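You operate a simulated robot arm through the tools that you are given. There is no shell and no other tool. Be economical: measure what you need, move in short steps, check, and stop when the job is done.

The job below is to be done with a simulated robot arm. You get a single attempt, and the scene is never put back.

JOB
Set the pressure to about the job card's figure, set its time and lay one dot on its disc.
Fine: the dot covers the inner ring and stays inside the outer one; slide back out.
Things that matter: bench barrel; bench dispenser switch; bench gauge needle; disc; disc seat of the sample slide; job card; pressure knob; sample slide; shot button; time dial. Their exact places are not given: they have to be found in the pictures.

The check looks at the end state, three seconds after you hand in, the way a careful person would. Anything else that was tipped, shoved, dropped, spilled or broken makes it a failure. Lids that push on must go on centred and level and be pressed home; caps that screw on are set level and turned clockwise until they are tight.

ROBOT AND FRAMES
A 7-joint arm with a two-finger parallel gripper, hanging from a carriage that runs on a gantry, over the field with the corners [-1.74, 0.063], [-1.74, -1.217], [0.56, -1.217], [0.56, 0.063] (x, y) and turns from -310 to 378 degrees about z. Base frame: it is fixed where the carriage stands at the start and does not move with it; the origin is on the floor, on the carriage's upright axis, x ahead of it, y to its left, z up; the surface under the hand at the start is at about z = 0.74. Readings come in m, degrees, newtons and seconds.
With the tool pointing down near the work surface it reaches from about 0.1 to 0.64 m from the robot's upright axis, wherever it stands. Its first joint turns from -143.0 to 143.0 degrees. Places, roughly: bench barrel [0.4, 0.3, 1]; bench dispenser switch [0.8, 0.3, 0.8]; bench gauge needle [0.6, 0.3, 0.8]; disc seat of the sample slide [0.4, 0.2, 0.8]; job card [0.5, 0.4, 0.8]; pressure knob [0.7, 0.4, 0.8]; sample slide [0.4, 0.2, 0.8]; shot button [0.6, 0.3, 0.8]; time dial [0.6, 0.4, 0.8]. Payload 1.57 kg.
Tool frame: the origin (TCP) lies between the finger pads and is the grasp point; the fingertips stand 0.03 m ahead of it; z points along the fingers, y is the line along which they close. Largest opening 0.11 m; finger width 0.024, thickness 0.012; the body of the gripper, 0.048 by 0.112 m, starts 0.078 m behind the TCP.
Orientation is that of the tool frame in the base frame, as a unit quaternion [x, y, z, w]. With the fingers straight down and closing along the base's y, the tool's x points along the base's -x, its y along +y and its z along -z.

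CONTROLS
- The arm moves only by the tool jog_arm. Its argument "moves" is a list of rows, each a list of 3 entries, a list of its own where there are three numbers: the finger opening in m, from 0 to 0.11, then the shift along the tool's x, y, z in units of 400 mm (1.0 is 400 mm), then the turn, a rotation vector about the tool's x, y, z in units of 120 degrees (1.0 is 120 degrees). In form: [[jaw, [x, y, z], [ax, ay, az]], ...]. A call has 1 to 20 rows; each row is the pose to reach, as a shift and turn from the pose commanded when the call began, along the tool's axes at that moment. A call with a number of a shift or a turn outside -1 to 1 is refused whole. A row lasts 0.2 s, in which the tool goes at most 0.05 m and 8.6 degrees; a call with a longer step from one row to the next is refused whole, and so is a gripper value outside its range. Where a pose cannot be reached the arm comes as near as it can. A force on the tool above 50 N (or 10 N above the force at the start of the call, whichever is more), or a blocked arm, ends the call early, and 0.2 s more pass. Each finger travels about 0.045 m/s and halts on what it meets, pressing with about 27 N; the grip force reading is that of the motor and also rises with nothing between the fingers. The clock runs only during rows and for 0.2 s after the last one: add rows that repeat a pose to give the fingers time. It gives the time, the measured TCP pose, the force on the tool (base axes), the opening and the grip force at its end, in the units of the frame above (readings bear some noise), with the torque about the TCP (base axes, N m) and any sound that the robot's microphone picked up, and new pictures: "views" is both (left out), scene, wrist or none.
- Cameras (640 x 400 px; columns grow to the right, rows downward): "scene" is now at [0.2701, 0.0282, 1.809]; the picture's right is [0.49, -0.87, 0.00], its down [-0.81, -0.46, -0.36] and it looks along [0.32, 0.18, -0.93] (base axes); focal length 288 px, centre (320, 200). "wrist" rides on the gripper at [0.07, 0.016, -0.141] in the tool frame; the picture's right is [-0.23, 0.97, 0.00], its down [-0.85, -0.20, -0.48] and it looks along [-0.47, -0.11, 0.88] (tool axes); focal length 222 px, centre (320, 200).
- raise_lower(by): slides the trunk up (or, below 0, down) by that many m; the arm and the scene camera ride with it, the base frame stays. It gives what a move gives, with no picture.
- roll_base(legs): drives the robot by 1 to 6 legs, each [ahead, left, turn to the left] in m, m and degrees, along the robot's own axes; the way and the turn of a leg run together, so that a leg with both is an arc; at most 1.5 m and 180 degrees a leg. The arm and the cameras ride along, it lands a little off, and it stops where it bumps. It keeps to its track: a leg is cut to what the track allows. It gives what a move gives, and a new picture of the scene camera.
- pan_tilt(pan, tilt): turns the head with the scene camera to pan (to the left, within 155 degrees either way) and tilt (down, from -29 to 69), counted from straight ahead of the robot. It gives what a move gives, and a new picture of the scene camera.
- point_at(camera, pixels): there is no depth. For up to 12 entries [column, row, z] of the newest picture of that camera ("zoom" is the newest enlarged one), the place [x, y] in the base frame at which the ray of that pixel passes the height z, good to about 0.002 m. The clock stands still meanwhile.
- inspect(camera, box): a new picture of the part [left, top, right, bottom] of that camera's present view, enlarged. The clock stands still meanwhile.
- job_done(): hands the job in; it is judged then, once.

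Keep the steps short. Do not move on a guess: measure, check each grasp and each placing, and mend mistakes. In all there are 80 turns and 260 pictures (those below and enlarged ones count). Leave the gripper open and the arm clear of the work at the hand-in unless told otherwise, and finish with a single line.

The tools are called after "Request:" as name(argument=value, ...) on one line, values as JSON. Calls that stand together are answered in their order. jog_arm: Moves the arm, as the interface text tells. Its arguments: {"type":"object","properties":{"moves":{"type":"array","items":{"type":"array"}},"views":{"type":"string","enum":["both","scene","wrist","none"]}},"required":["moves"]} The other tools are called the same way: raise_lower (by) slides the trunk up or down; roll_base (legs) drives the base; pan_tilt (pan, tilt) turns the head that bears the scene camera; point_at (camera, pixels) gives the place at which the rays of pixels pass given heights; inspect (camera, box) takes an enlarged picture of a part of a camera's view; job_done () hands the job in.

At the start:

```text
time: 0.0
tool_pos: [0.5005, 0.427, 1.1062]
tool_rot: [0.0, 1.0, -0.002, 0.0]
ft_force: [0.1, 1.1, 0.3]
torque: [0.01, 0.0, 0.0]
opening: 0.1099
gripper_force: 0.0
trunk travel left (down, up): [-0.503, 0.092]
robot x, y, heading: [0.0009, 0.0009, 0.1]
head pan, tilt: [29.5, 68.8]
```

scene: 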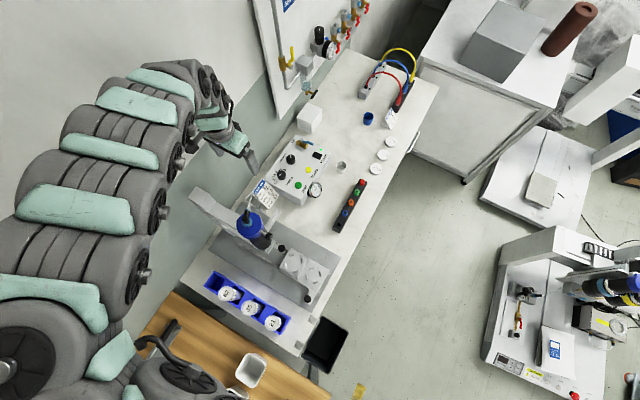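
wrist: 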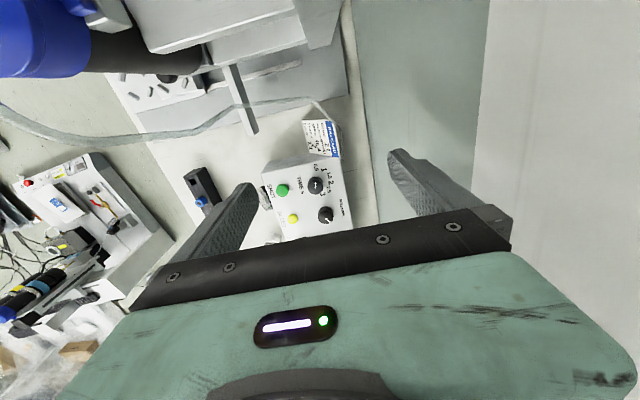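

I start by enlarging the dispenser, job card and barrel/slide region.

Request:
inspect(camera="scene", box=[240, 130, 350, 215])

Request:
inspect(camera="wrist", box=[240, 100, 360, 240])

Request:
inspect(camera="scene", box=[180, 180, 350, 310])

```text
4.71 times, centred on (295, 172) of scene
```

zoom: 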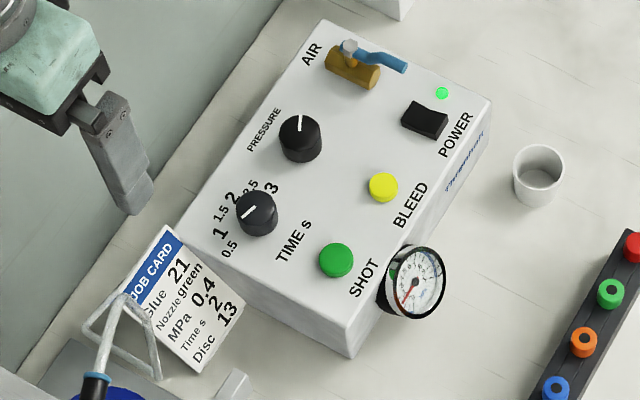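

```text
2.86 times, centred on (300, 170) of wrist
```

zoom: 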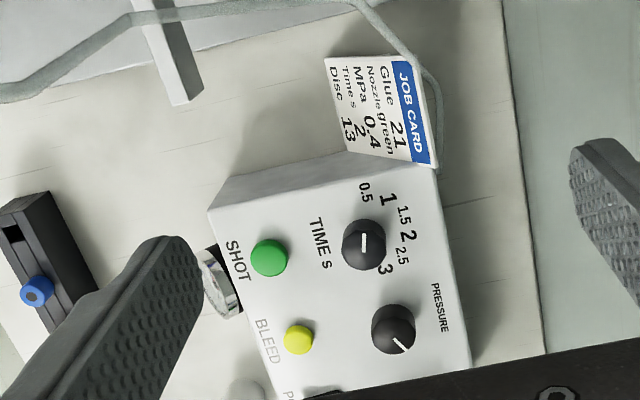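

```text
3.08 times, centred on (265, 245) of scene
```

zoom: 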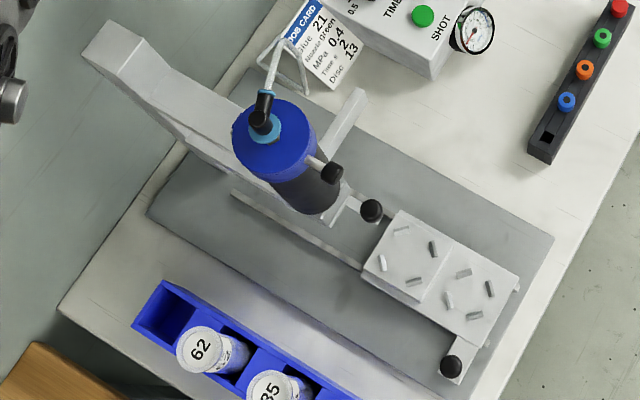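

The card reads: glue 21, nozzle green, 0.4 MPa, 2 s, disc 13. Next I look at the discs, the nozzle rack and the barrel.

Request:
inspect(camera="scene", box=[325, 90, 415, 180])

Request:
inspect(camera="scene", box=[220, 190, 340, 310])

Request:
inspect(camera="scene", box=[200, 260, 320, 340])

Request:
point_at(camera="scene", pixels=[[390, 141, 0.745], [383, 155, 0.745], [376, 170, 0.745], [342, 166, 0.76], [290, 158, 0.82], [316, 190, 0.8], [308, 299, 0.76], [291, 262, 0.76], [312, 273, 0.76]])

```text
4.44 times, centred on (370, 135) of scene
```

zoom: 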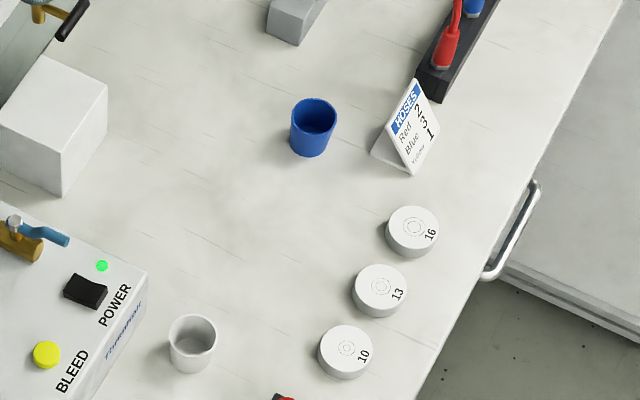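

```text
3.33 times, centred on (280, 250) of scene
```

zoom: 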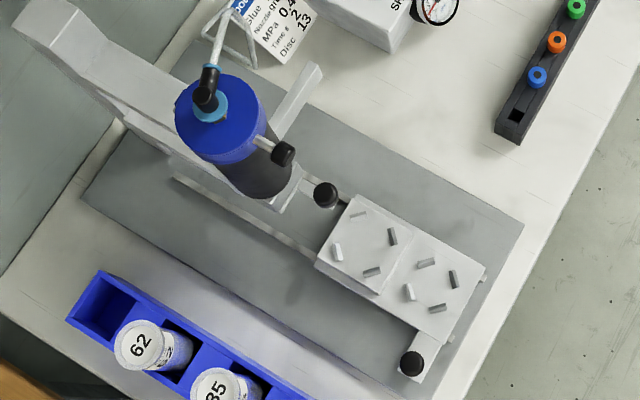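

```text
5.00 times, centred on (260, 300) of scene
```

zoom: 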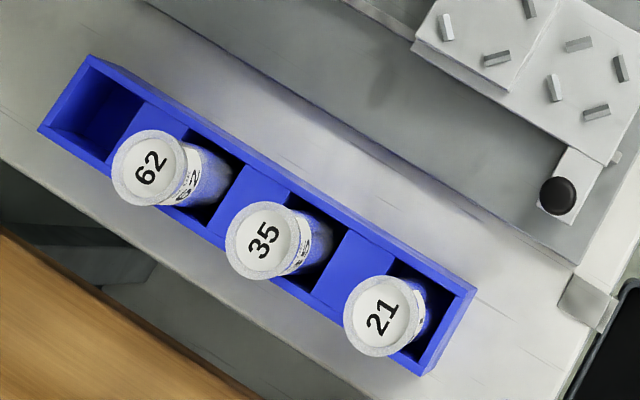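

```text
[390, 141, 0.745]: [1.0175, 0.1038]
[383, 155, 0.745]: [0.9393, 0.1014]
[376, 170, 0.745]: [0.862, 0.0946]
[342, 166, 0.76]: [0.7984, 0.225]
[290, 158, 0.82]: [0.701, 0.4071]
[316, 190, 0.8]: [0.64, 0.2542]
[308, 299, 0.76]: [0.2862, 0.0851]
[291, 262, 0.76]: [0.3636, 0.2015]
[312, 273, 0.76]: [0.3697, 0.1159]
```

The barrel is mounted in its stand and disc 13 is the middle of three, near (0.939, 0.101). I raise the hand a little and draw it towards the front. Then I'll have a clear view of the slide and barrel.

Request:
jog_arm(moves=[[0.11, [0, 0, -0.1], [0, 0, 0]], [0.11, [0, 0, -0.2], [0, 0, 0]], [0.11, [0, -0.12, -0.2], [0, 0, 0]], [0.11, [0, -0.24, -0.2], [0, 0, 0]], [0.11, [0, -0.36, -0.2], [0, 0, 0]], [0.11, [0, -0.48, -0.2], [0, 0, 0]], [0.11, [0, -0.6, -0.2], [0, 0, 0]], [0.11, [0, -0.7, -0.2], [0, 0, 0]]])

```text
time: 1.8
tool_pos: [0.6533, 0.2313, 1.1464]
tool_rot: [0.0, 1.0, -0.002, -0.005]
ft_force: [0.0, -0.1, 0.3]
torque: [-0.06, -0.01, 0.0]
opening: 0.1099
gripper_force: 0.1
out of reach, approached as far as the arm can: row 1, 2, 3, 4, 5, 6, 7, 8
trunk travel left (down, up): [-0.503, 0.092]
robot x, y, heading: [-0.0039, -0.0053, -0.0]
head pan, tilt: [29.5, 68.8]
```

scene: 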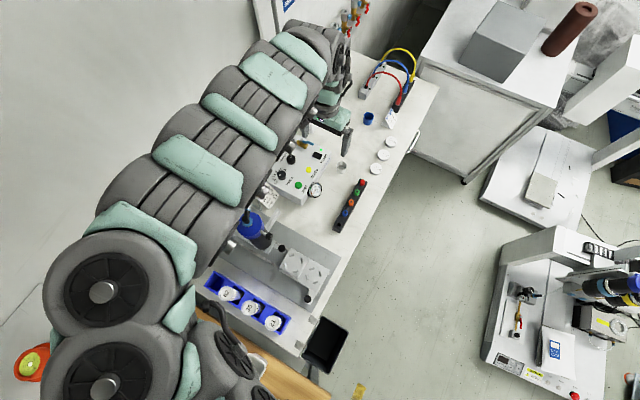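
wrist: 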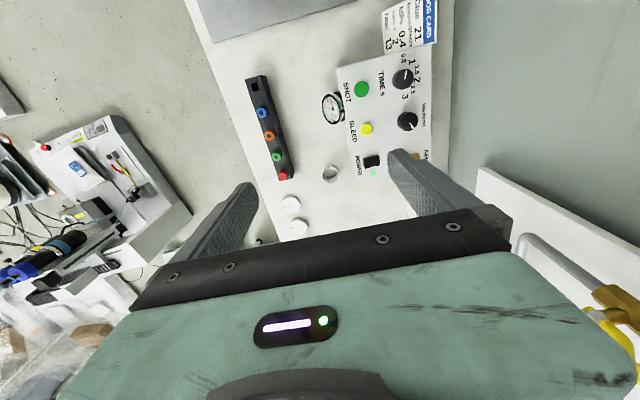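

The arm couldn't go that high at that radius and ended at (0.653, 0.231). I'll raise the trunk to gain headroom and roll ahead 0.35 m so the knobs come within comfortable reach.

Request:
raise_lower(by=0.05)

Request:
roll_base(legs=[[0.35, 0, 0]])

```text
time: 2.7
tool_pos: [0.6535, 0.2319, 1.1949]
tool_rot: [0.0, 1.0, -0.004, -0.005]
ft_force: [0.5, 0.4, -0.5]
torque: [0.0, 0.04, -0.03]
opening: 0.1103
gripper_force: 0.1
trunk travel left (down, up): [-0.553, 0.042]
robot x, y, heading: [-0.0017, -0.0012, -0.0]
head pan, tilt: [29.5, 68.8]
```

```text
time: 5.0
tool_pos: [1.0055, 0.2286, 1.1954]
tool_rot: [0.003, 1.0, -0.003, -0.004]
ft_force: [-0.4, 0.8, 0.5]
torque: [-0.01, 0.0, 0.01]
opening: 0.1098
gripper_force: 0.1
trunk travel left (down, up): [-0.553, 0.042]
robot x, y, heading: [0.3513, -0.0004, -0.3]
head pan, tilt: [29.5, 68.8]
```

scene: 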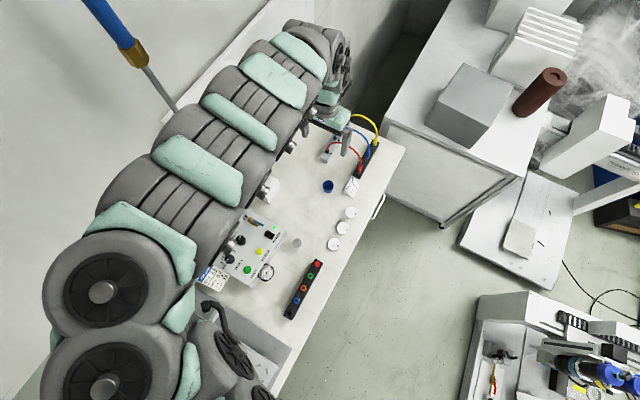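

Now I bring the hand back over the dispenser box, to about (0.61, 0.41, 1.09), for a close look at the dials.

Request:
jog_arm(moves=[[0.11, [0.099, 0.045, 0.026], [0, 0, 0]], [0.11, [0.198, 0.09, 0.052], [0, 0, 0]], [0.11, [0.297, 0.135, 0.078], [0, 0, 0]], [0.11, [0.396, 0.18, 0.104], [0, 0, 0]], [0.11, [0.495, 0.225, 0.13], [0, 0, 0]], [0.11, [0.594, 0.27, 0.156], [0, 0, 0]], [0.11, [0.693, 0.315, 0.182], [0, 0, 0]], [0.11, [0.792, 0.36, 0.208], [0, 0, 0]], [0.11, [0.891, 0.405, 0.234], [0, 0, 0]], [0.11, [0.99, 0.45, 0.26], [0, 0, 0]], [0.11, [0.99, 0.45, 0.26], [0, 0, 0]]])

```text
time: 6.5
tool_pos: [0.8344, 0.3827, 1.0812]
tool_rot: [0.014, 1.0, 0.001, 0.009]
ft_force: [23.4, -6.4, 10.2]
torque: [1.07, 2.38, -0.98]
opening: 0.1099
gripper_force: 0.1
out of reach, approached as far as the arm can: row 1, 2, 3, 4, 5, 6, 7
trunk travel left (down, up): [-0.553, 0.042]
robot x, y, heading: [0.3537, 0.0001, -0.5]
head pan, tilt: [29.5, 68.8]
stopped in row 7: the force on the tool passed its limit at 75 N (the readings are from after the stop); the commanded pose is now the measured one
```

scene: 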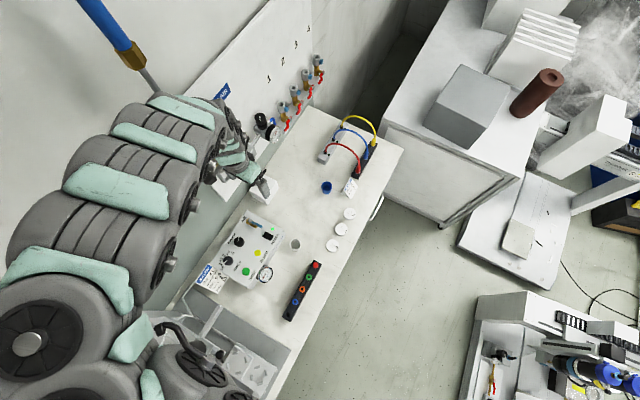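
wrist: 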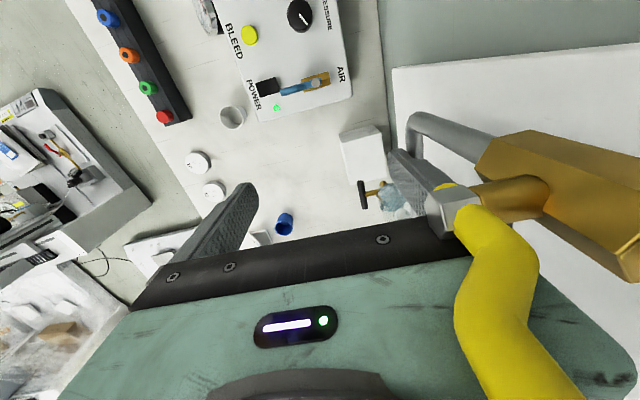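

A finger has touched the yellow-handled valve on the wall panel. I look closely at it before backing off.

Request:
inspect(camera="wrist", box=[340, 80, 640, 300])

Request:
inspect(camera="scene", box=[180, 40, 340, 220])

```text
1.82 times, centred on (490, 190) of wrist
```

zoom: 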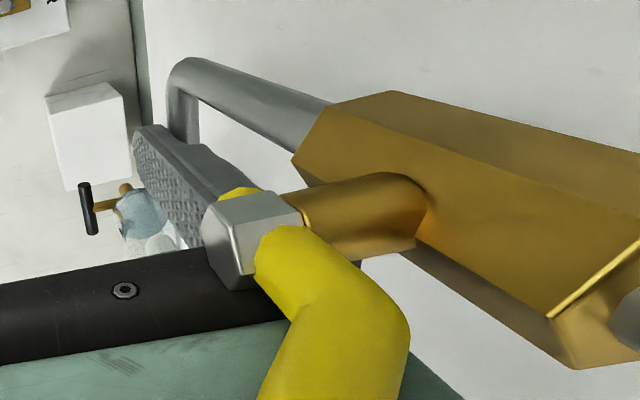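

```text
2.22 times, centred on (260, 130) of scene
```

zoom: 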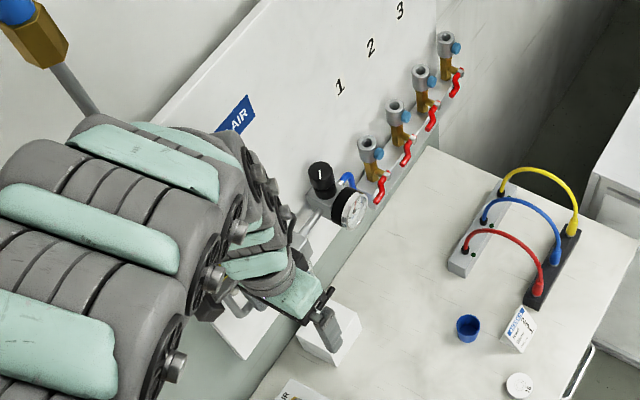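

The valve presses the finger towards +x, so I back off the way I came: +x a little, then −y away from the panel.

Request:
jog_arm(moves=[[0.11, [-0.03, -0.01, 0], [0, 0, 0]], [0.11, [-0.08, -0.06, 0], [0, 0, 0]], [0.11, [-0.1, -0.16, 0], [0, 0, 0]], [0.11, [-0.1, -0.26, 0], [0, 0, 0]], [0.11, [-0.1, -0.36, 0], [0, 0, 0]], [0.11, [-0.1, -0.36, 0], [0, 0, 0]]])

Request:
inspect(camera="scene", box=[180, 40, 340, 220])

```text
time: 7.9
tool_pos: [0.9082, 0.2597, 1.0652]
tool_rot: [0.011, 1.0, -0.002, 0.001]
ft_force: [0.8, -0.4, 0.6]
torque: [0.01, -0.02, 0.02]
opening: 0.11
gripper_force: 0.0
out of reach, approached as far as the arm can: row 3, 4, 5, 6
trunk travel left (down, up): [-0.553, 0.042]
robot x, y, heading: [0.3524, -0.0036, -0.4]
head pan, tilt: [29.5, 68.8]
```

scene: 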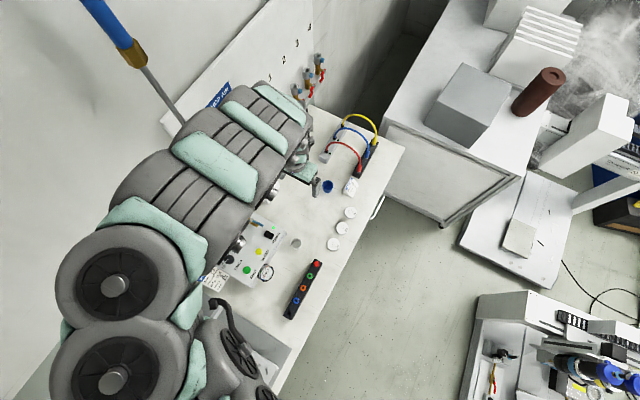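
wrist: 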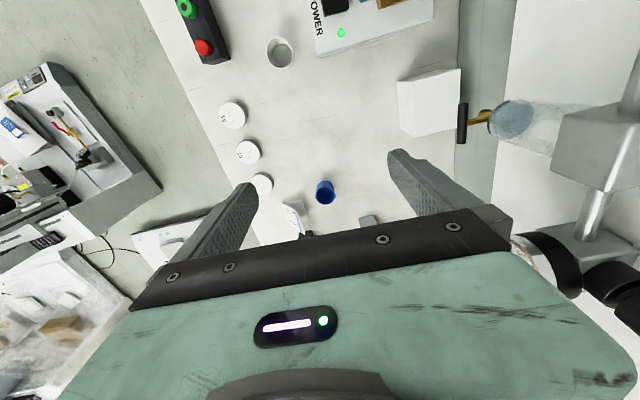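

```text
2.22 times, centred on (260, 130) of scene
```

zoom: 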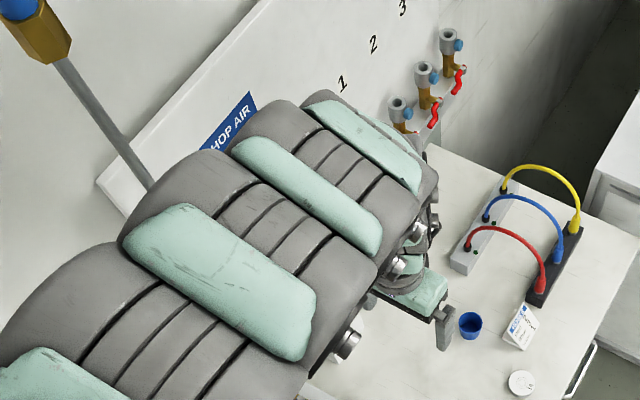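

I'm clear of the valve. Inner radii aren't reachable this high, so I raise the trunk fully and bring the hand down to about z 0.99 over open bench. I'll work inward from there.

Request:
raise_lower(by=0.042)

Request:
jog_arm(moves=[[0.11, [0.0, -0.05, 0.1], [0, 0, 0]], [0.11, [0, -0.1, 0.2], [0, 0, 0]], [0.11, [0.1, -0.1, 0.25], [0, 0, 0]], [0.11, [0.2, -0.1, 0.25], [0, 0, 0]], [0.11, [0.3, -0.1, 0.25], [0, 0, 0]], [0.11, [0.4, -0.1, 0.25], [0, 0, 0]], [0.11, [0.5, -0.1, 0.25], [0, 0, 0]], [0.11, [0.5, -0.1, 0.25], [0, 0, 0]]])

```text
time: 8.7
tool_pos: [0.9087, 0.2603, 1.1073]
tool_rot: [0.012, 1.0, -0.001, 0.001]
ft_force: [-0.5, 0.0, -0.4]
torque: [-0.03, -0.01, -0.05]
opening: 0.1102
gripper_force: 0.1
trunk travel left (down, up): [-0.595, 0.0]
robot x, y, heading: [0.3537, -0.0004, -0.7]
head pan, tilt: [29.5, 68.8]
```

```text
time: 10.5
tool_pos: [0.755, 0.2671, 0.9451]
tool_rot: [0.011, 1.0, -0.001, 0.002]
ft_force: [0.5, 0.0, 0.9]
torque: [0.0, 0.01, -0.01]
opening: 0.1099
gripper_force: 0.0
out of reach, approached as far as the arm can: row 4, 5, 6, 7, 8
trunk travel left (down, up): [-0.595, 0.0]
robot x, y, heading: [0.3477, 0.0001, -0.5]
head pan, tilt: [29.5, 68.8]
```

scene: 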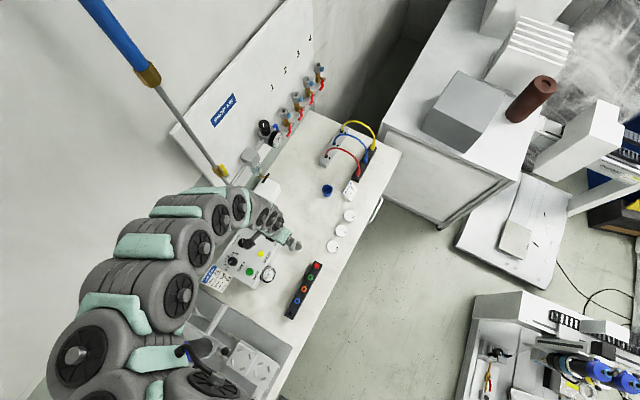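
wrist: 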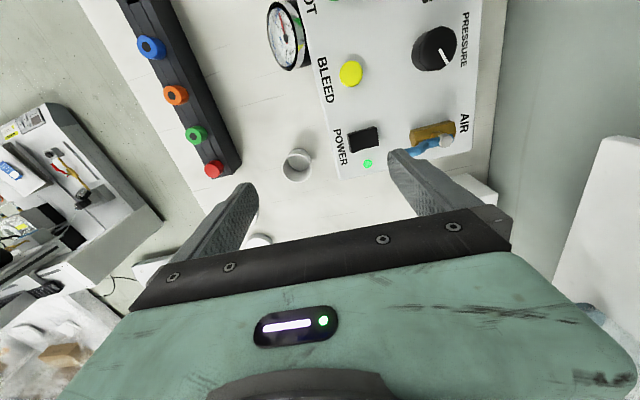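

Good clear view now. I check the yellow valve and the panel.

Request:
inspect(camera="scene", box=[170, 80, 310, 200])

Request:
inspect(camera="wrist", box=[240, 0, 480, 190])

Request:
point_at(camera="wrist", pixels=[[433, 47, 0.83], [350, 74, 0.83], [335, 172, 0.81], [325, 178, 0.74], [455, 150, 0.81]])

Request:
point_at(camera="scene", pixels=[[232, 260, 0.83], [240, 241, 0.83], [251, 272, 0.83], [222, 170, 0.9], [222, 170, 1.1]])

```text
3.33 times, centred on (240, 140) of scene
```

zoom: 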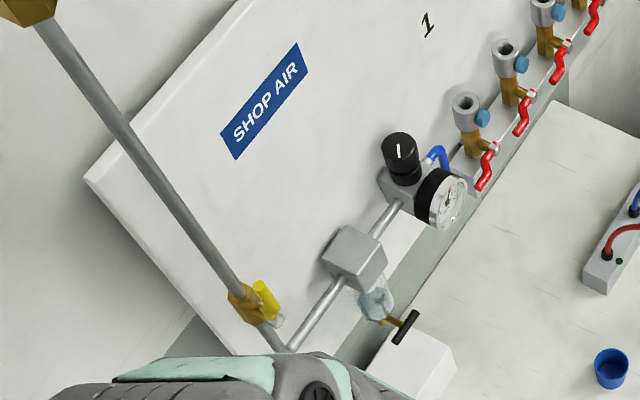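

```text
2.11 times, centred on (360, 95) of wrist
```

zoom: 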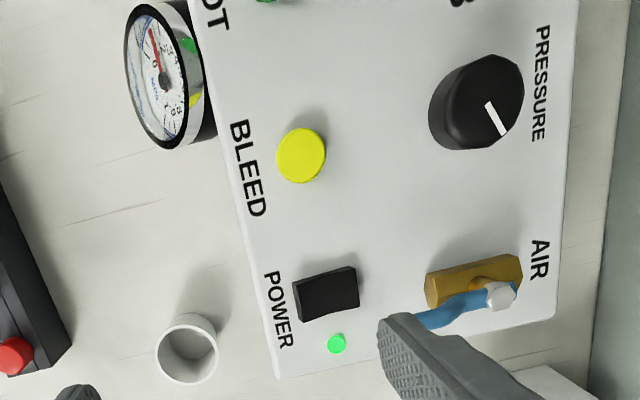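

```text
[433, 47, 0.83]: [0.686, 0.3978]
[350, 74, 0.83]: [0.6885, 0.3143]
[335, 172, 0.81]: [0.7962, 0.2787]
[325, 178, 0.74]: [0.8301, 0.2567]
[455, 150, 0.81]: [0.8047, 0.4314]
```

```text
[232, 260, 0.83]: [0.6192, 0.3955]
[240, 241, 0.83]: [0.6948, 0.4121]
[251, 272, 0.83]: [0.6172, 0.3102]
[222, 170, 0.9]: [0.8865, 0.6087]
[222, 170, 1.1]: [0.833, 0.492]
```

The yellow shop-air handle lies along its pipe (open), as in the first picture. I move the hand over the pressure knob near (0.69, 0.405), keeping the height and narrowing the jaws to 0.07.

Request:
jog_arm(moves=[[0.1, [0.04, 0.09, 0], [0, 0, 0]], [0.09, [0.08, 0.17, 0], [0, 0, 0]], [0.08, [0.12, 0.26, 0], [0, 0, 0]], [0.07, [0.16, 0.345, 0], [0, 0, 0]], [0.07, [0.16, 0.345, 0], [0, 0, 0]]])

Request:
inspect(camera="wrist", box=[220, 80, 420, 205])

Request:
inspect(camera="scene", box=[250, 90, 310, 150])

```text
time: 11.7
tool_pos: [0.6923, 0.4064, 0.945]
tool_rot: [0.012, 1.0, -0.001, 0.002]
ft_force: [-0.1, -0.4, 0.0]
torque: [0.05, -0.02, -0.01]
opening: 0.0701
gripper_force: 0.1
trunk travel left (down, up): [-0.595, 0.0]
robot x, y, heading: [0.3512, -0.001, -0.3]
head pan, tilt: [29.5, 68.8]
```

scene: 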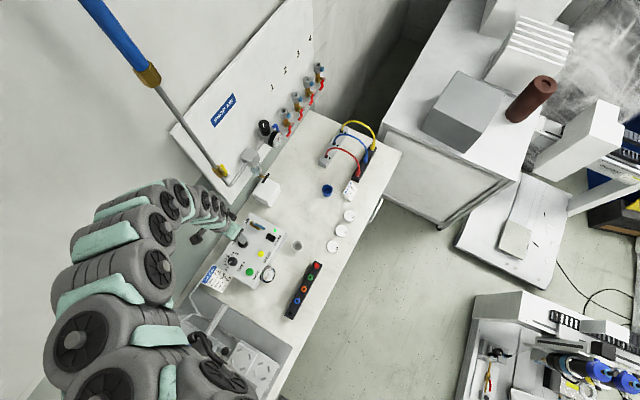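
wrist: 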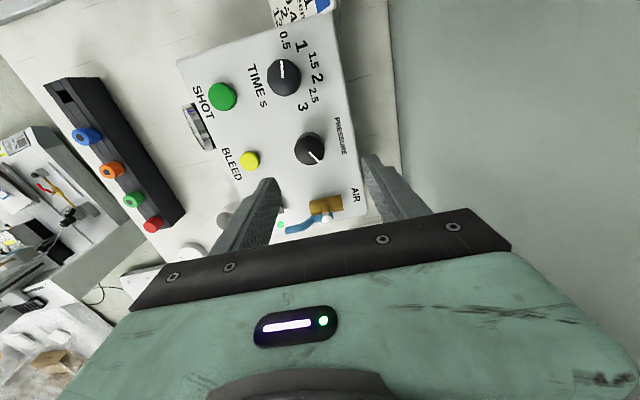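

```text
3.20 times, centred on (320, 142) of wrist
```

zoom: 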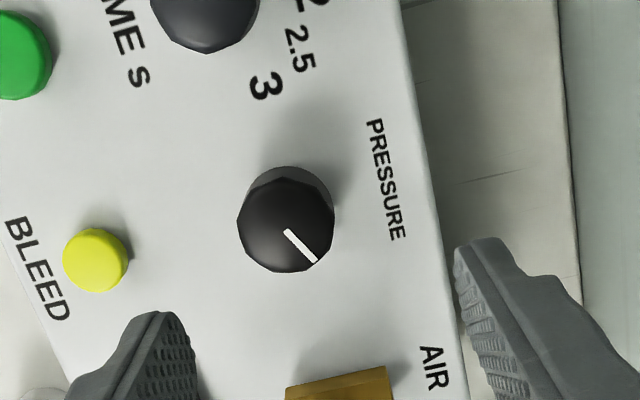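

```text
6.67 times, centred on (280, 120) of scene
```

zoom: 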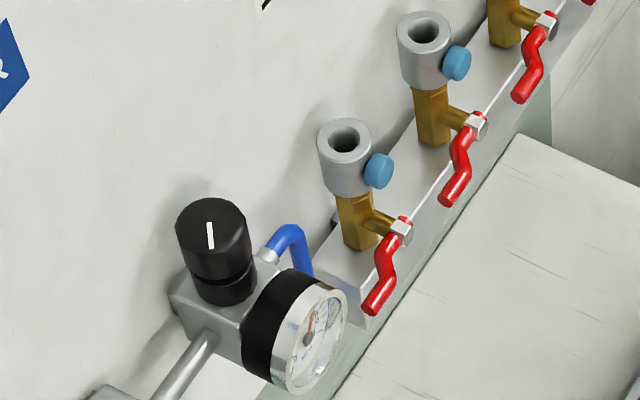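

Request:
point_at(camera="wrist", pixels=[[309.4, 150, 0.82], [309.4, 150, 0.83], [309.4, 150, 0.84], [285, 70, 0.83], [222, 97, 0.82], [333, 103, 0.79], [310, 160, 0.8]])

Request:
point_at(camera="scene", pixels=[[233, 259, 0.83], [249, 271, 0.82], [230, 308, 0.79], [219, 275, 0.8]])

Request:
inspect(camera="scene", box=[200, 200, 300, 300])

```text
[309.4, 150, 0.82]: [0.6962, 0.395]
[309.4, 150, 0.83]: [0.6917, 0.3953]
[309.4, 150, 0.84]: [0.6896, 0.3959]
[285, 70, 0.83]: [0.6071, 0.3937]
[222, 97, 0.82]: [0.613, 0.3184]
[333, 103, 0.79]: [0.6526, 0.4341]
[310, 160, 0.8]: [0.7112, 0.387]
```

```text
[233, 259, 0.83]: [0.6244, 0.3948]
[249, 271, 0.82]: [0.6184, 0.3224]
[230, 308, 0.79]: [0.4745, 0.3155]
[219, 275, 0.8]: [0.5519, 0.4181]
```

```text
4.00 times, centred on (250, 250) of scene
```

zoom: 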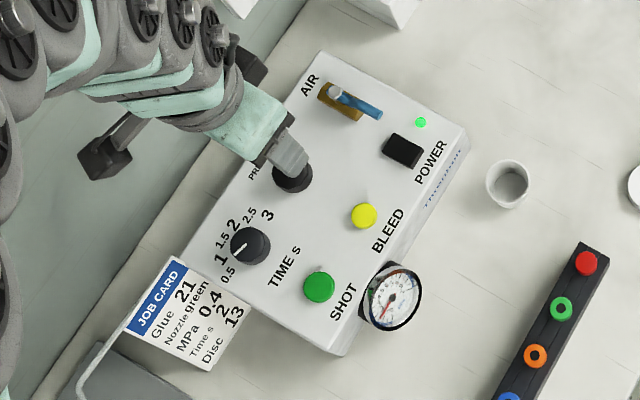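

The knob sits about 11 mm to −y of the tool axis. I correct that and come down to TCP z ≈ 0.875 (tips at 0.845, above the knob), then look again.

Request:
jog_arm(moves=[[0.07, [0, -0.0275, 0.06], [0, 0, 0]], [0.07, [0, -0.0275, 0.12], [0, 0, 0]], [0.07, [0, -0.0275, 0.175], [0, 0, 0]], [0.07, [0, -0.0275, 0.175], [0, 0, 0]]], views="wrist")

Request:
inspect(camera="wrist", box=[220, 80, 420, 205])

Request:
inspect(camera="scene", box=[255, 258, 287, 290])

```text
time: 12.7
tool_pos: [0.6938, 0.3949, 0.875]
tool_rot: [0.012, 1.0, -0.002, 0.002]
ft_force: [0.9, -0.3, 0.1]
torque: [-0.03, -0.04, 0.02]
opening: 0.0703
gripper_force: 0.1
trunk travel left (down, up): [-0.595, 0.0]
robot x, y, heading: [0.351, 0.0009, -0.3]
head pan, tilt: [29.5, 68.8]
```

wrist: 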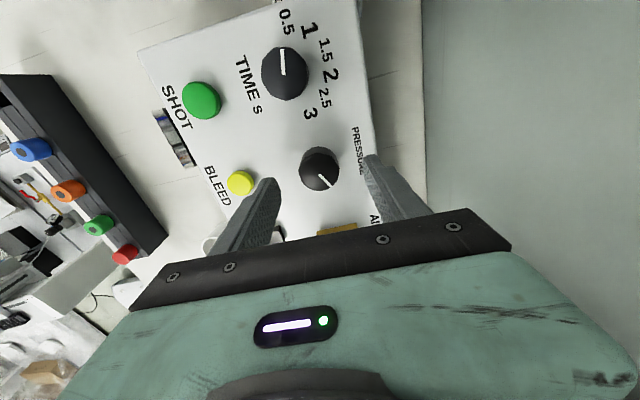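

```text
3.20 times, centred on (320, 142) of wrist
```

zoom: 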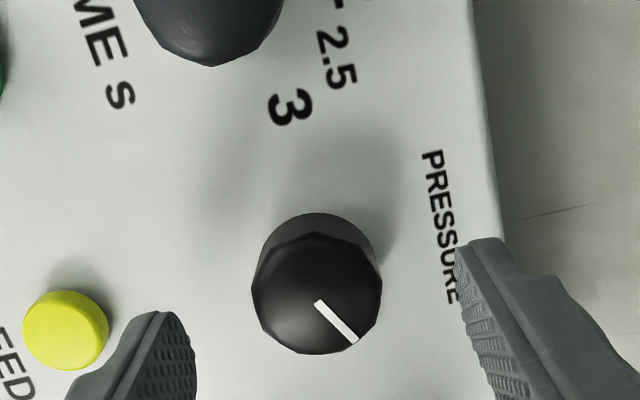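

```text
12.50 times, centred on (271, 274) of scene
```

zoom: 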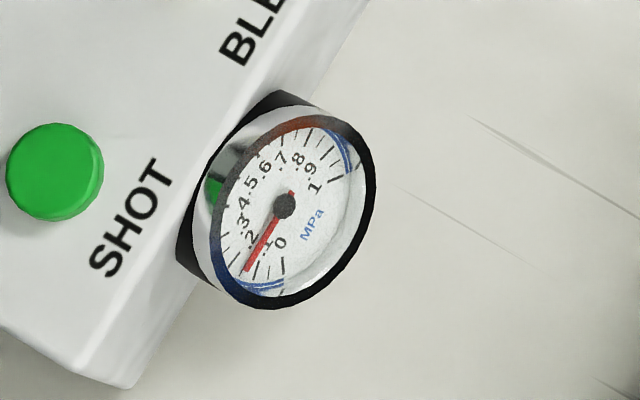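

The gauge reads clearly: scale 0–1 MPa, needle near 0.11. The knob is centred at pixel (319,172). I lower 26 mm and close on it.

Request:
jog_arm(moves=[[0.07, [0, 0, 0.04], [0, 0, 0]], [0.07, [0, 0, 0.065], [0, 0, 0]], [0.05, [0, 0, 0.065], [0, 0, 0]], [0.03, [0, 0, 0.065], [0, 0, 0]], [0.03, [0, 0, 0.065], [0, 0, 0]], [0.03, [0, 0, 0.065], [0, 0, 0]]], views="wrist")

Request:
inspect(camera="scene", box=[255, 258, 287, 290])

```text
time: 14.1
tool_pos: [0.6923, 0.394, 0.8491]
tool_rot: [0.011, 1.0, -0.002, 0.001]
ft_force: [1.1, 2.1, -3.8]
torque: [0.22, -0.02, 0.02]
opening: 0.0334
gripper_force: 26.7
trunk travel left (down, up): [-0.595, 0.0]
robot x, y, heading: [0.3488, -0.0046, -0.3]
head pan, tilt: [29.5, 68.8]
```

wrist: 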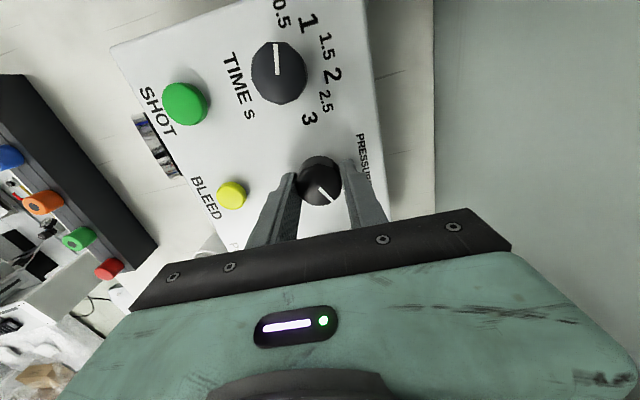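

```text
12.50 times, centred on (271, 274) of scene
```

zoom: 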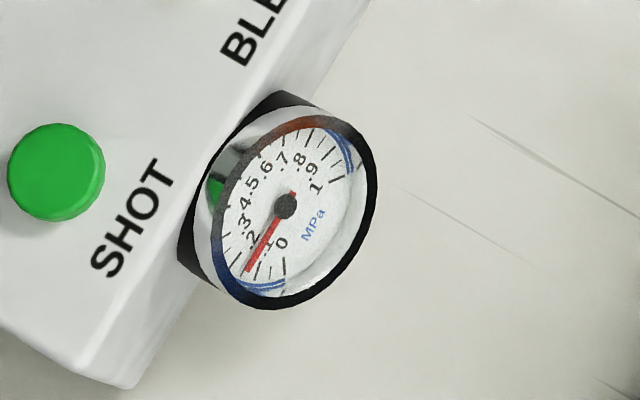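

The knob is gripped (opening 0.033, 26.7 N). I turn it 30° clockwise (+tool z) and read the gauge.

Request:
jog_arm(moves=[[0.03, [0, 0, 0], [0, 0, 0.0625]], [0.03, [0, 0, 0], [0, 0, 0.125]], [0.03, [0, 0, 0], [0, 0, 0.1875]], [0.03, [0, 0, 0], [0, 0, 0.25]], [0.03, [0, 0, 0], [0, 0, 0.25]], [0.03, [0, 0, 0], [0, 0, 0.25]]], views="wrist")

Request:
inspect(camera="scene", box=[255, 258, 287, 290])

```text
time: 15.5
tool_pos: [0.6918, 0.3926, 0.8488]
tool_rot: [0.268, 0.963, -0.002, 0.002]
ft_force: [-2.5, -4.5, 7.2]
torque: [-0.12, -0.32, 0.01]
opening: 0.0336
gripper_force: 41.5
trunk travel left (down, up): [-0.595, 0.0]
robot x, y, heading: [0.3494, -0.0029, -0.4]
head pan, tilt: [29.5, 68.8]
```

wrist: 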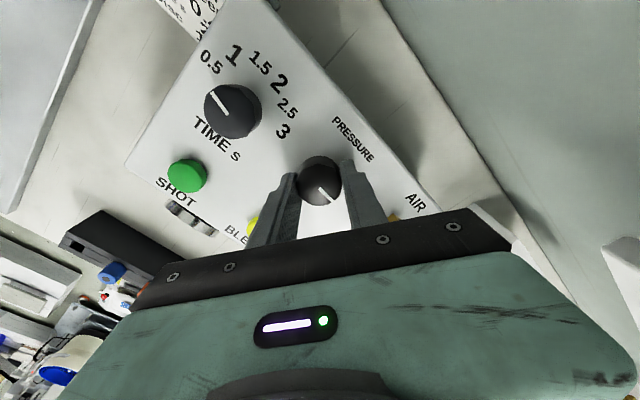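

```text
12.50 times, centred on (271, 274) of scene
```

zoom: 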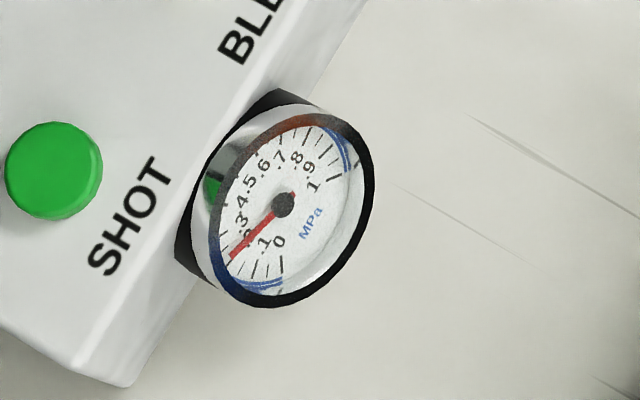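

The needle has gone from about 0.12 to about 0.2. I turn a further 50° and read again.

Request:
jog_arm(moves=[[0.03, [0, 0, 0], [0, 0, 0.07]], [0.03, [0, 0, 0], [0, 0, 0.14]], [0.03, [0, 0, 0], [0, 0, 0.21]], [0.03, [0, 0, 0], [0, 0, 0.28]], [0.03, [0, 0, 0], [0, 0, 0.35]], [0.03, [0, 0, 0], [0, 0, 0.417]], [0.03, [0, 0, 0], [0, 0, 0.417]], [0.03, [0, 0, 0], [0, 0, 0.417]]], views="wrist")

Request:
inspect(camera="scene", box=[255, 258, 287, 290])

```text
time: 17.3
tool_pos: [0.6902, 0.3933, 0.849]
tool_rot: [0.651, 0.759, -0.001, 0.002]
ft_force: [-14.5, -14.2, 29.1]
torque: [-0.32, 0.49, 0.03]
opening: 0.0337
gripper_force: 40.7
trunk travel left (down, up): [-0.595, 0.0]
robot x, y, heading: [0.3531, -0.0041, -0.5]
head pan, tilt: [29.5, 68.8]
```

wrist: 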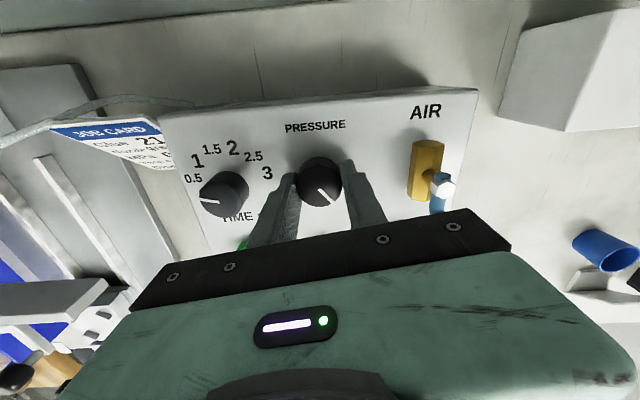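

```text
12.50 times, centred on (271, 274) of scene
```

zoom: 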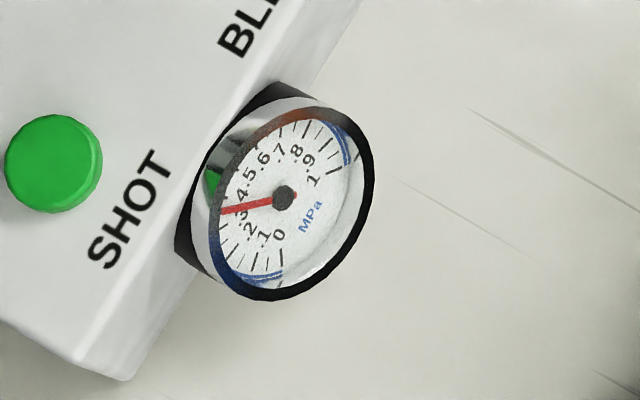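

The needle is at about 0.35. I turn 15° more.

Request:
jog_arm(moves=[[0.03, [0, 0, -0.003], [0, 0, 0.0625]], [0.03, [0, 0, -0.005], [0, 0, 0.125]], [0.03, [0, 0, -0.005], [0, 0, 0.125]], [0.03, [0, 0, -0.005], [0, 0, 0.125]]], views="wrist")

Request:
inspect(camera="scene", box=[260, 262, 282, 284])

```text
time: 18.3
tool_pos: [0.6899, 0.3936, 0.8497]
tool_rot: [0.745, 0.667, -0.001, 0.003]
ft_force: [-3.9, 2.9, -35.0]
torque: [0.02, 0.23, 0.01]
opening: 0.0336
gripper_force: 41.8
trunk travel left (down, up): [-0.595, 0.0]
robot x, y, heading: [0.3512, -0.0056, -0.4]
head pan, tilt: [29.5, 68.8]
```

wrist: 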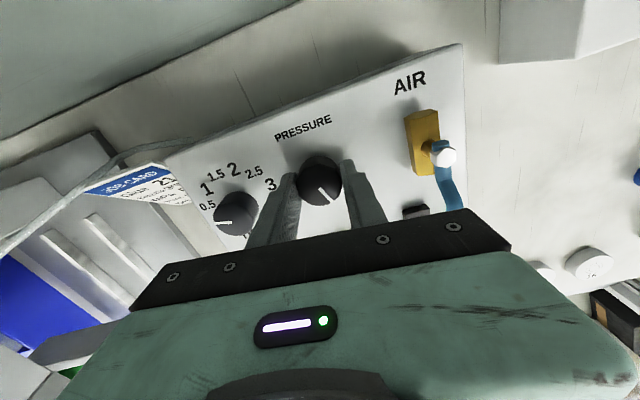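

```text
16.00 times, centred on (271, 273) of scene
```

zoom: 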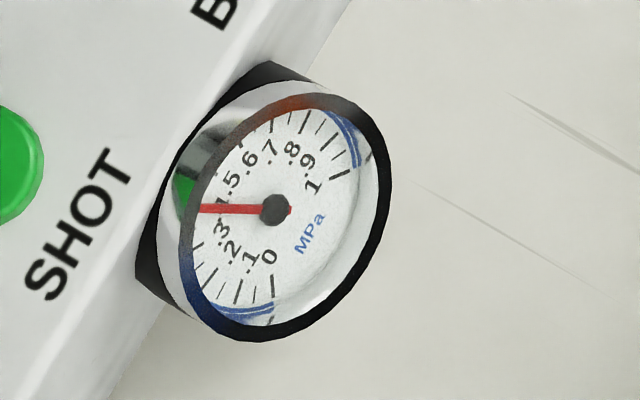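

The needle lies over the .4 mark, between .3 and .5. I open the jaws, rise, and recheck the gauge.

Request:
jog_arm(moves=[[0.045, [0, 0, 0], [0, 0, 0]], [0.06, [0, 0, 0], [0, 0, 0]], [0.07, [0, 0, 0], [0, 0, 0]], [0.07, [0, 0, 0], [0, 0, 0]], [0.07, [0, 0, -0.05], [0, 0, 0]], [0.07, [0, 0, -0.12], [0, 0, 0]], [0.07, [0, 0, -0.15], [0, 0, 0]], [0.07, [0, 0, -0.15], [0, 0, 0]]], views="both")

Request:
inspect(camera="scene", box=[260, 262, 282, 284])

```text
time: 20.1
tool_pos: [0.6916, 0.3949, 0.9104]
tool_rot: [0.745, 0.667, 0.0, 0.002]
ft_force: [-0.6, 0.3, 0.1]
torque: [0.02, -0.02, -0.05]
opening: 0.07
gripper_force: 0.1
trunk travel left (down, up): [-0.595, 0.0]
robot x, y, heading: [0.3528, -0.0031, -0.6]
head pan, tilt: [29.5, 68.8]
```

scene: 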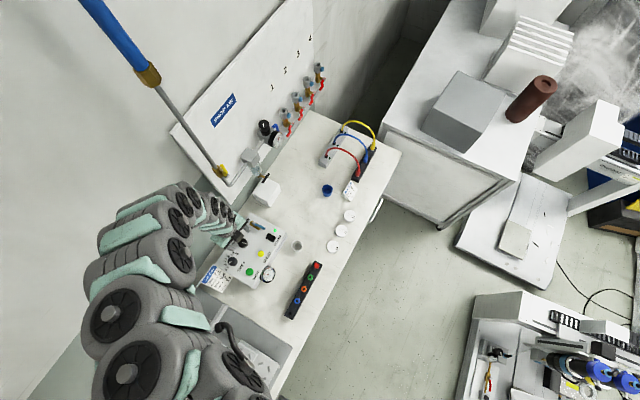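
wrist: 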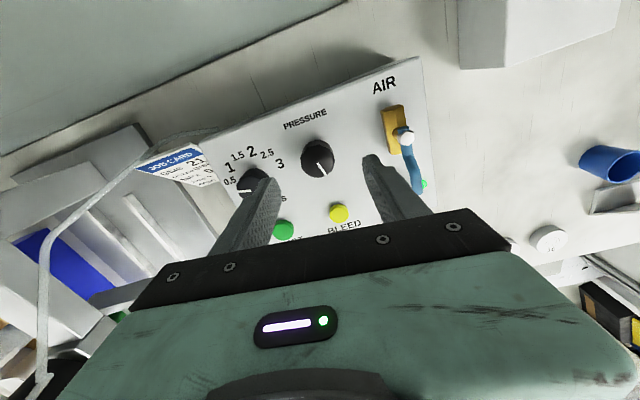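

```text
16.00 times, centred on (271, 273) of scene
```

zoom: 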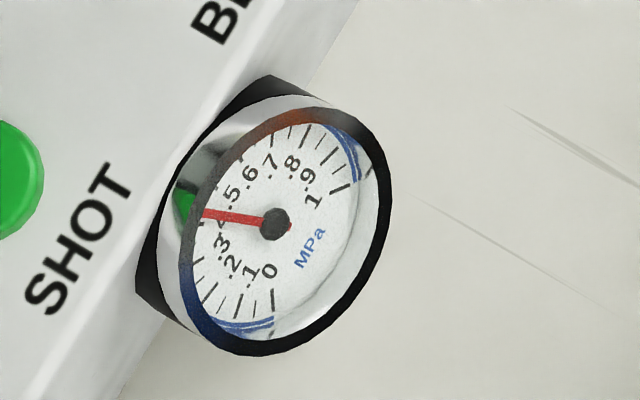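

Released; the needle stays at about 0.4. Before moving to the time dial I check the hose route and the current dial mark.

Request:
inspect(camera="wrist", box=[0, 100, 320, 300])

Request:
inspect(camera="scene", box=[180, 225, 270, 335])

```text
2.00 times, centred on (160, 200) of wrist
```

zoom: 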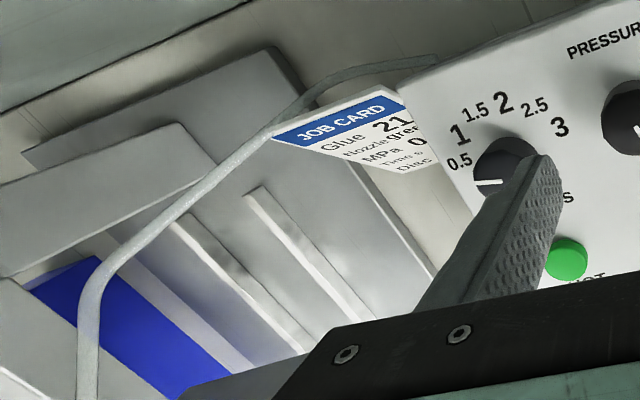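

```text
3.64 times, centred on (225, 280) of scene
```

zoom: 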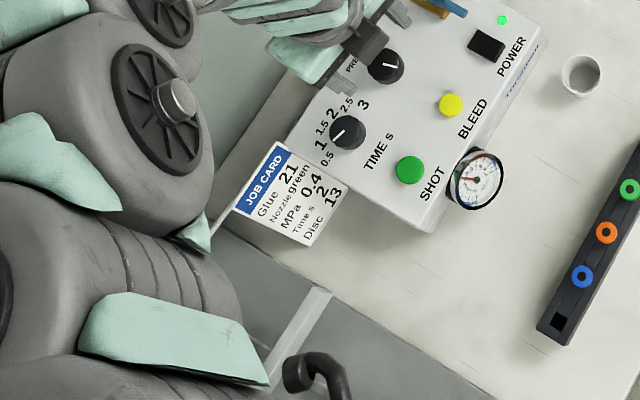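

The dial mark points along −x, which is at about 0.5. "2" lies about 90° clockwise of it. I move over the time dial near (0.615, 0.396) while turning the hand back 75°, so that a 90° clockwise turn will be easy.

Request:
jog_arm(moves=[[0.07, [-0.002, -0.02, -0.02], [0, 0, -0.07]], [0.07, [-0.004, -0.04, -0.04], [0, 0, -0.14]], [0.07, [-0.006, -0.06, -0.05], [0, 0, -0.21]], [0.07, [-0.01, -0.09, -0.05], [0, 0, -0.28]], [0.07, [-0.013, -0.12, -0.05], [0, 0, -0.35]], [0.07, [-0.017, -0.15, -0.05], [0, 0, -0.42]], [0.07, [-0.021, -0.18, -0.05], [0, 0, -0.49]], [0.07, [-0.021, -0.19, -0.05], [0, 0, -0.56]], [0.07, [-0.021, -0.19, -0.05], [0, 0, -0.625]], [0.07, [-0.021, -0.19, -0.05], [0, 0, -0.625]]], views="wrist")

Request:
inspect(camera="wrist", box=[220, 80, 420, 205])

```text
time: 22.3
tool_pos: [0.6143, 0.3954, 0.931]
tool_rot: [0.184, 0.983, -0.001, 0.002]
ft_force: [-0.2, 0.4, -0.2]
torque: [-0.02, -0.01, -0.01]
opening: 0.0702
gripper_force: 0.0
trunk travel left (down, up): [-0.595, 0.0]
robot x, y, heading: [0.3536, -0.003, -0.3]
head pan, tilt: [29.5, 68.8]
```

wrist: 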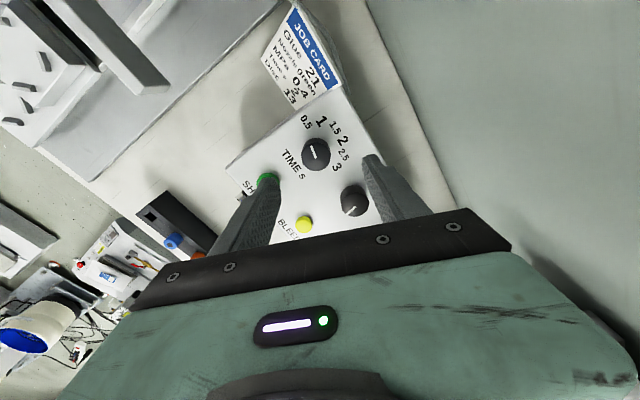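

```text
3.20 times, centred on (320, 142) of wrist
```

zoom: 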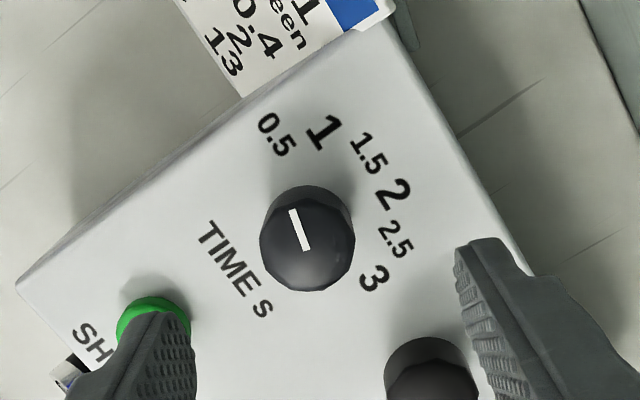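

The mark is at 0.5 (about −16° in this picture) and the 2 label at about +70°, roughly 30° per step, so about 88–90° is needed. I shift 5 mm in −tool y, go down to z 0.849 with the jaws at 0.055, and grip.

Request:
jog_arm(moves=[[0.055, [-0.003, -0.012, 0.05], [0, 0, 0]], [0.055, [-0.003, -0.012, 0.1], [0, 0, 0]], [0.055, [-0.003, -0.012, 0.15], [0, 0, 0]], [0.055, [-0.003, -0.012, 0.205], [0, 0, 0]], [0.055, [-0.003, -0.012, 0.205], [0, 0, 0]], [0.04, [-0.003, -0.012, 0.205], [0, 0, 0]], [0.025, [-0.003, -0.012, 0.205], [0, 0, 0]], [0.025, [-0.003, -0.012, 0.205], [0, 0, 0]], [0.025, [-0.003, -0.012, 0.205], [0, 0, 0]]], views="wrist")

```text
time: 24.3
tool_pos: [0.6153, 0.3894, 0.8478]
tool_rot: [0.185, 0.983, -0.001, 0.002]
ft_force: [0.7, -1.6, 0.4]
torque: [0.05, 0.03, 0.01]
opening: 0.0316
gripper_force: 36.3
trunk travel left (down, up): [-0.595, 0.0]
robot x, y, heading: [0.3526, 0.0014, -0.6]
head pan, tilt: [29.5, 68.8]
```

wrist: 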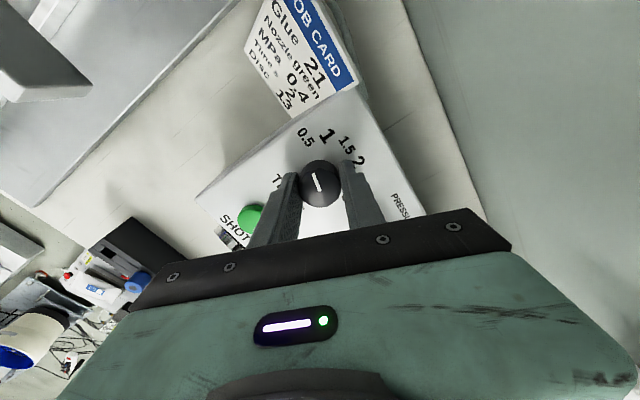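

Gripped with little side force. I turn 88° clockwise.

Request:
jog_arm(moves=[[0.025, [0, 0, 0], [0, 0, 0.067]], [0.025, [0, 0, 0], [0, 0, 0.134]], [0.025, [0, 0, 0], [0, 0, 0.2]], [0.025, [0, 0, 0], [0, 0, 0.267]], [0.025, [0, 0, 0], [0, 0, 0.334]], [0.025, [0, 0, 0], [0, 0, 0.4]], [0.025, [0, 0, 0], [0, 0, 0.467]], [0.025, [0, 0, 0], [0, 0, 0.534]], [0.025, [0, 0, 0], [0, 0, 0.6]], [0.025, [0, 0, 0], [0, 0, 0.667]], [0.025, [0, 0, 0], [0, 0, 0.733]], [0.025, [0, 0, 0], [0, 0, 0.733]], [0.025, [0, 0, 0], [0, 0, 0.733]]], views="wrist")

Request:
inspect(camera="scene", box=[200, 225, 290, 300])

```text
time: 27.1
tool_pos: [0.6144, 0.3899, 0.849]
tool_rot: [0.816, 0.578, 0.002, 0.002]
ft_force: [-0.1, 5.4, -26.3]
torque: [0.16, 0.26, -0.02]
opening: 0.0312
gripper_force: 40.1
trunk travel left (down, up): [-0.595, 0.0]
robot x, y, heading: [0.3544, -0.004, -0.7]
head pan, tilt: [29.5, 68.8]
```

wrist: 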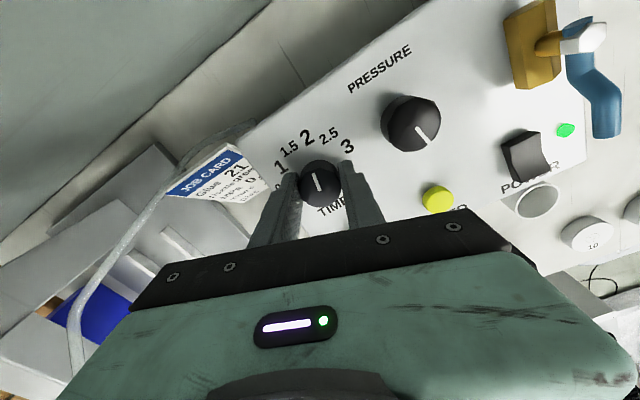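

```text
5.33 times, centred on (245, 262) of scene
```

zoom: 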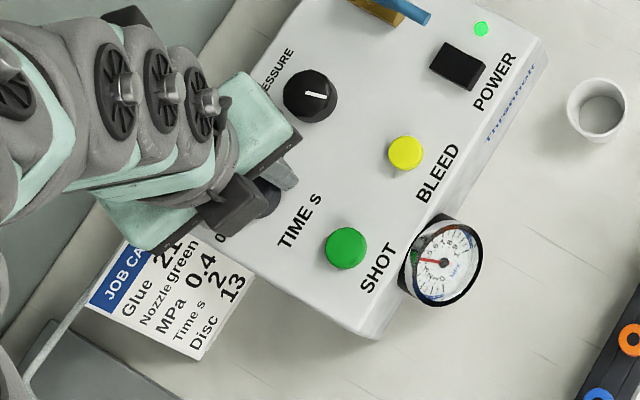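

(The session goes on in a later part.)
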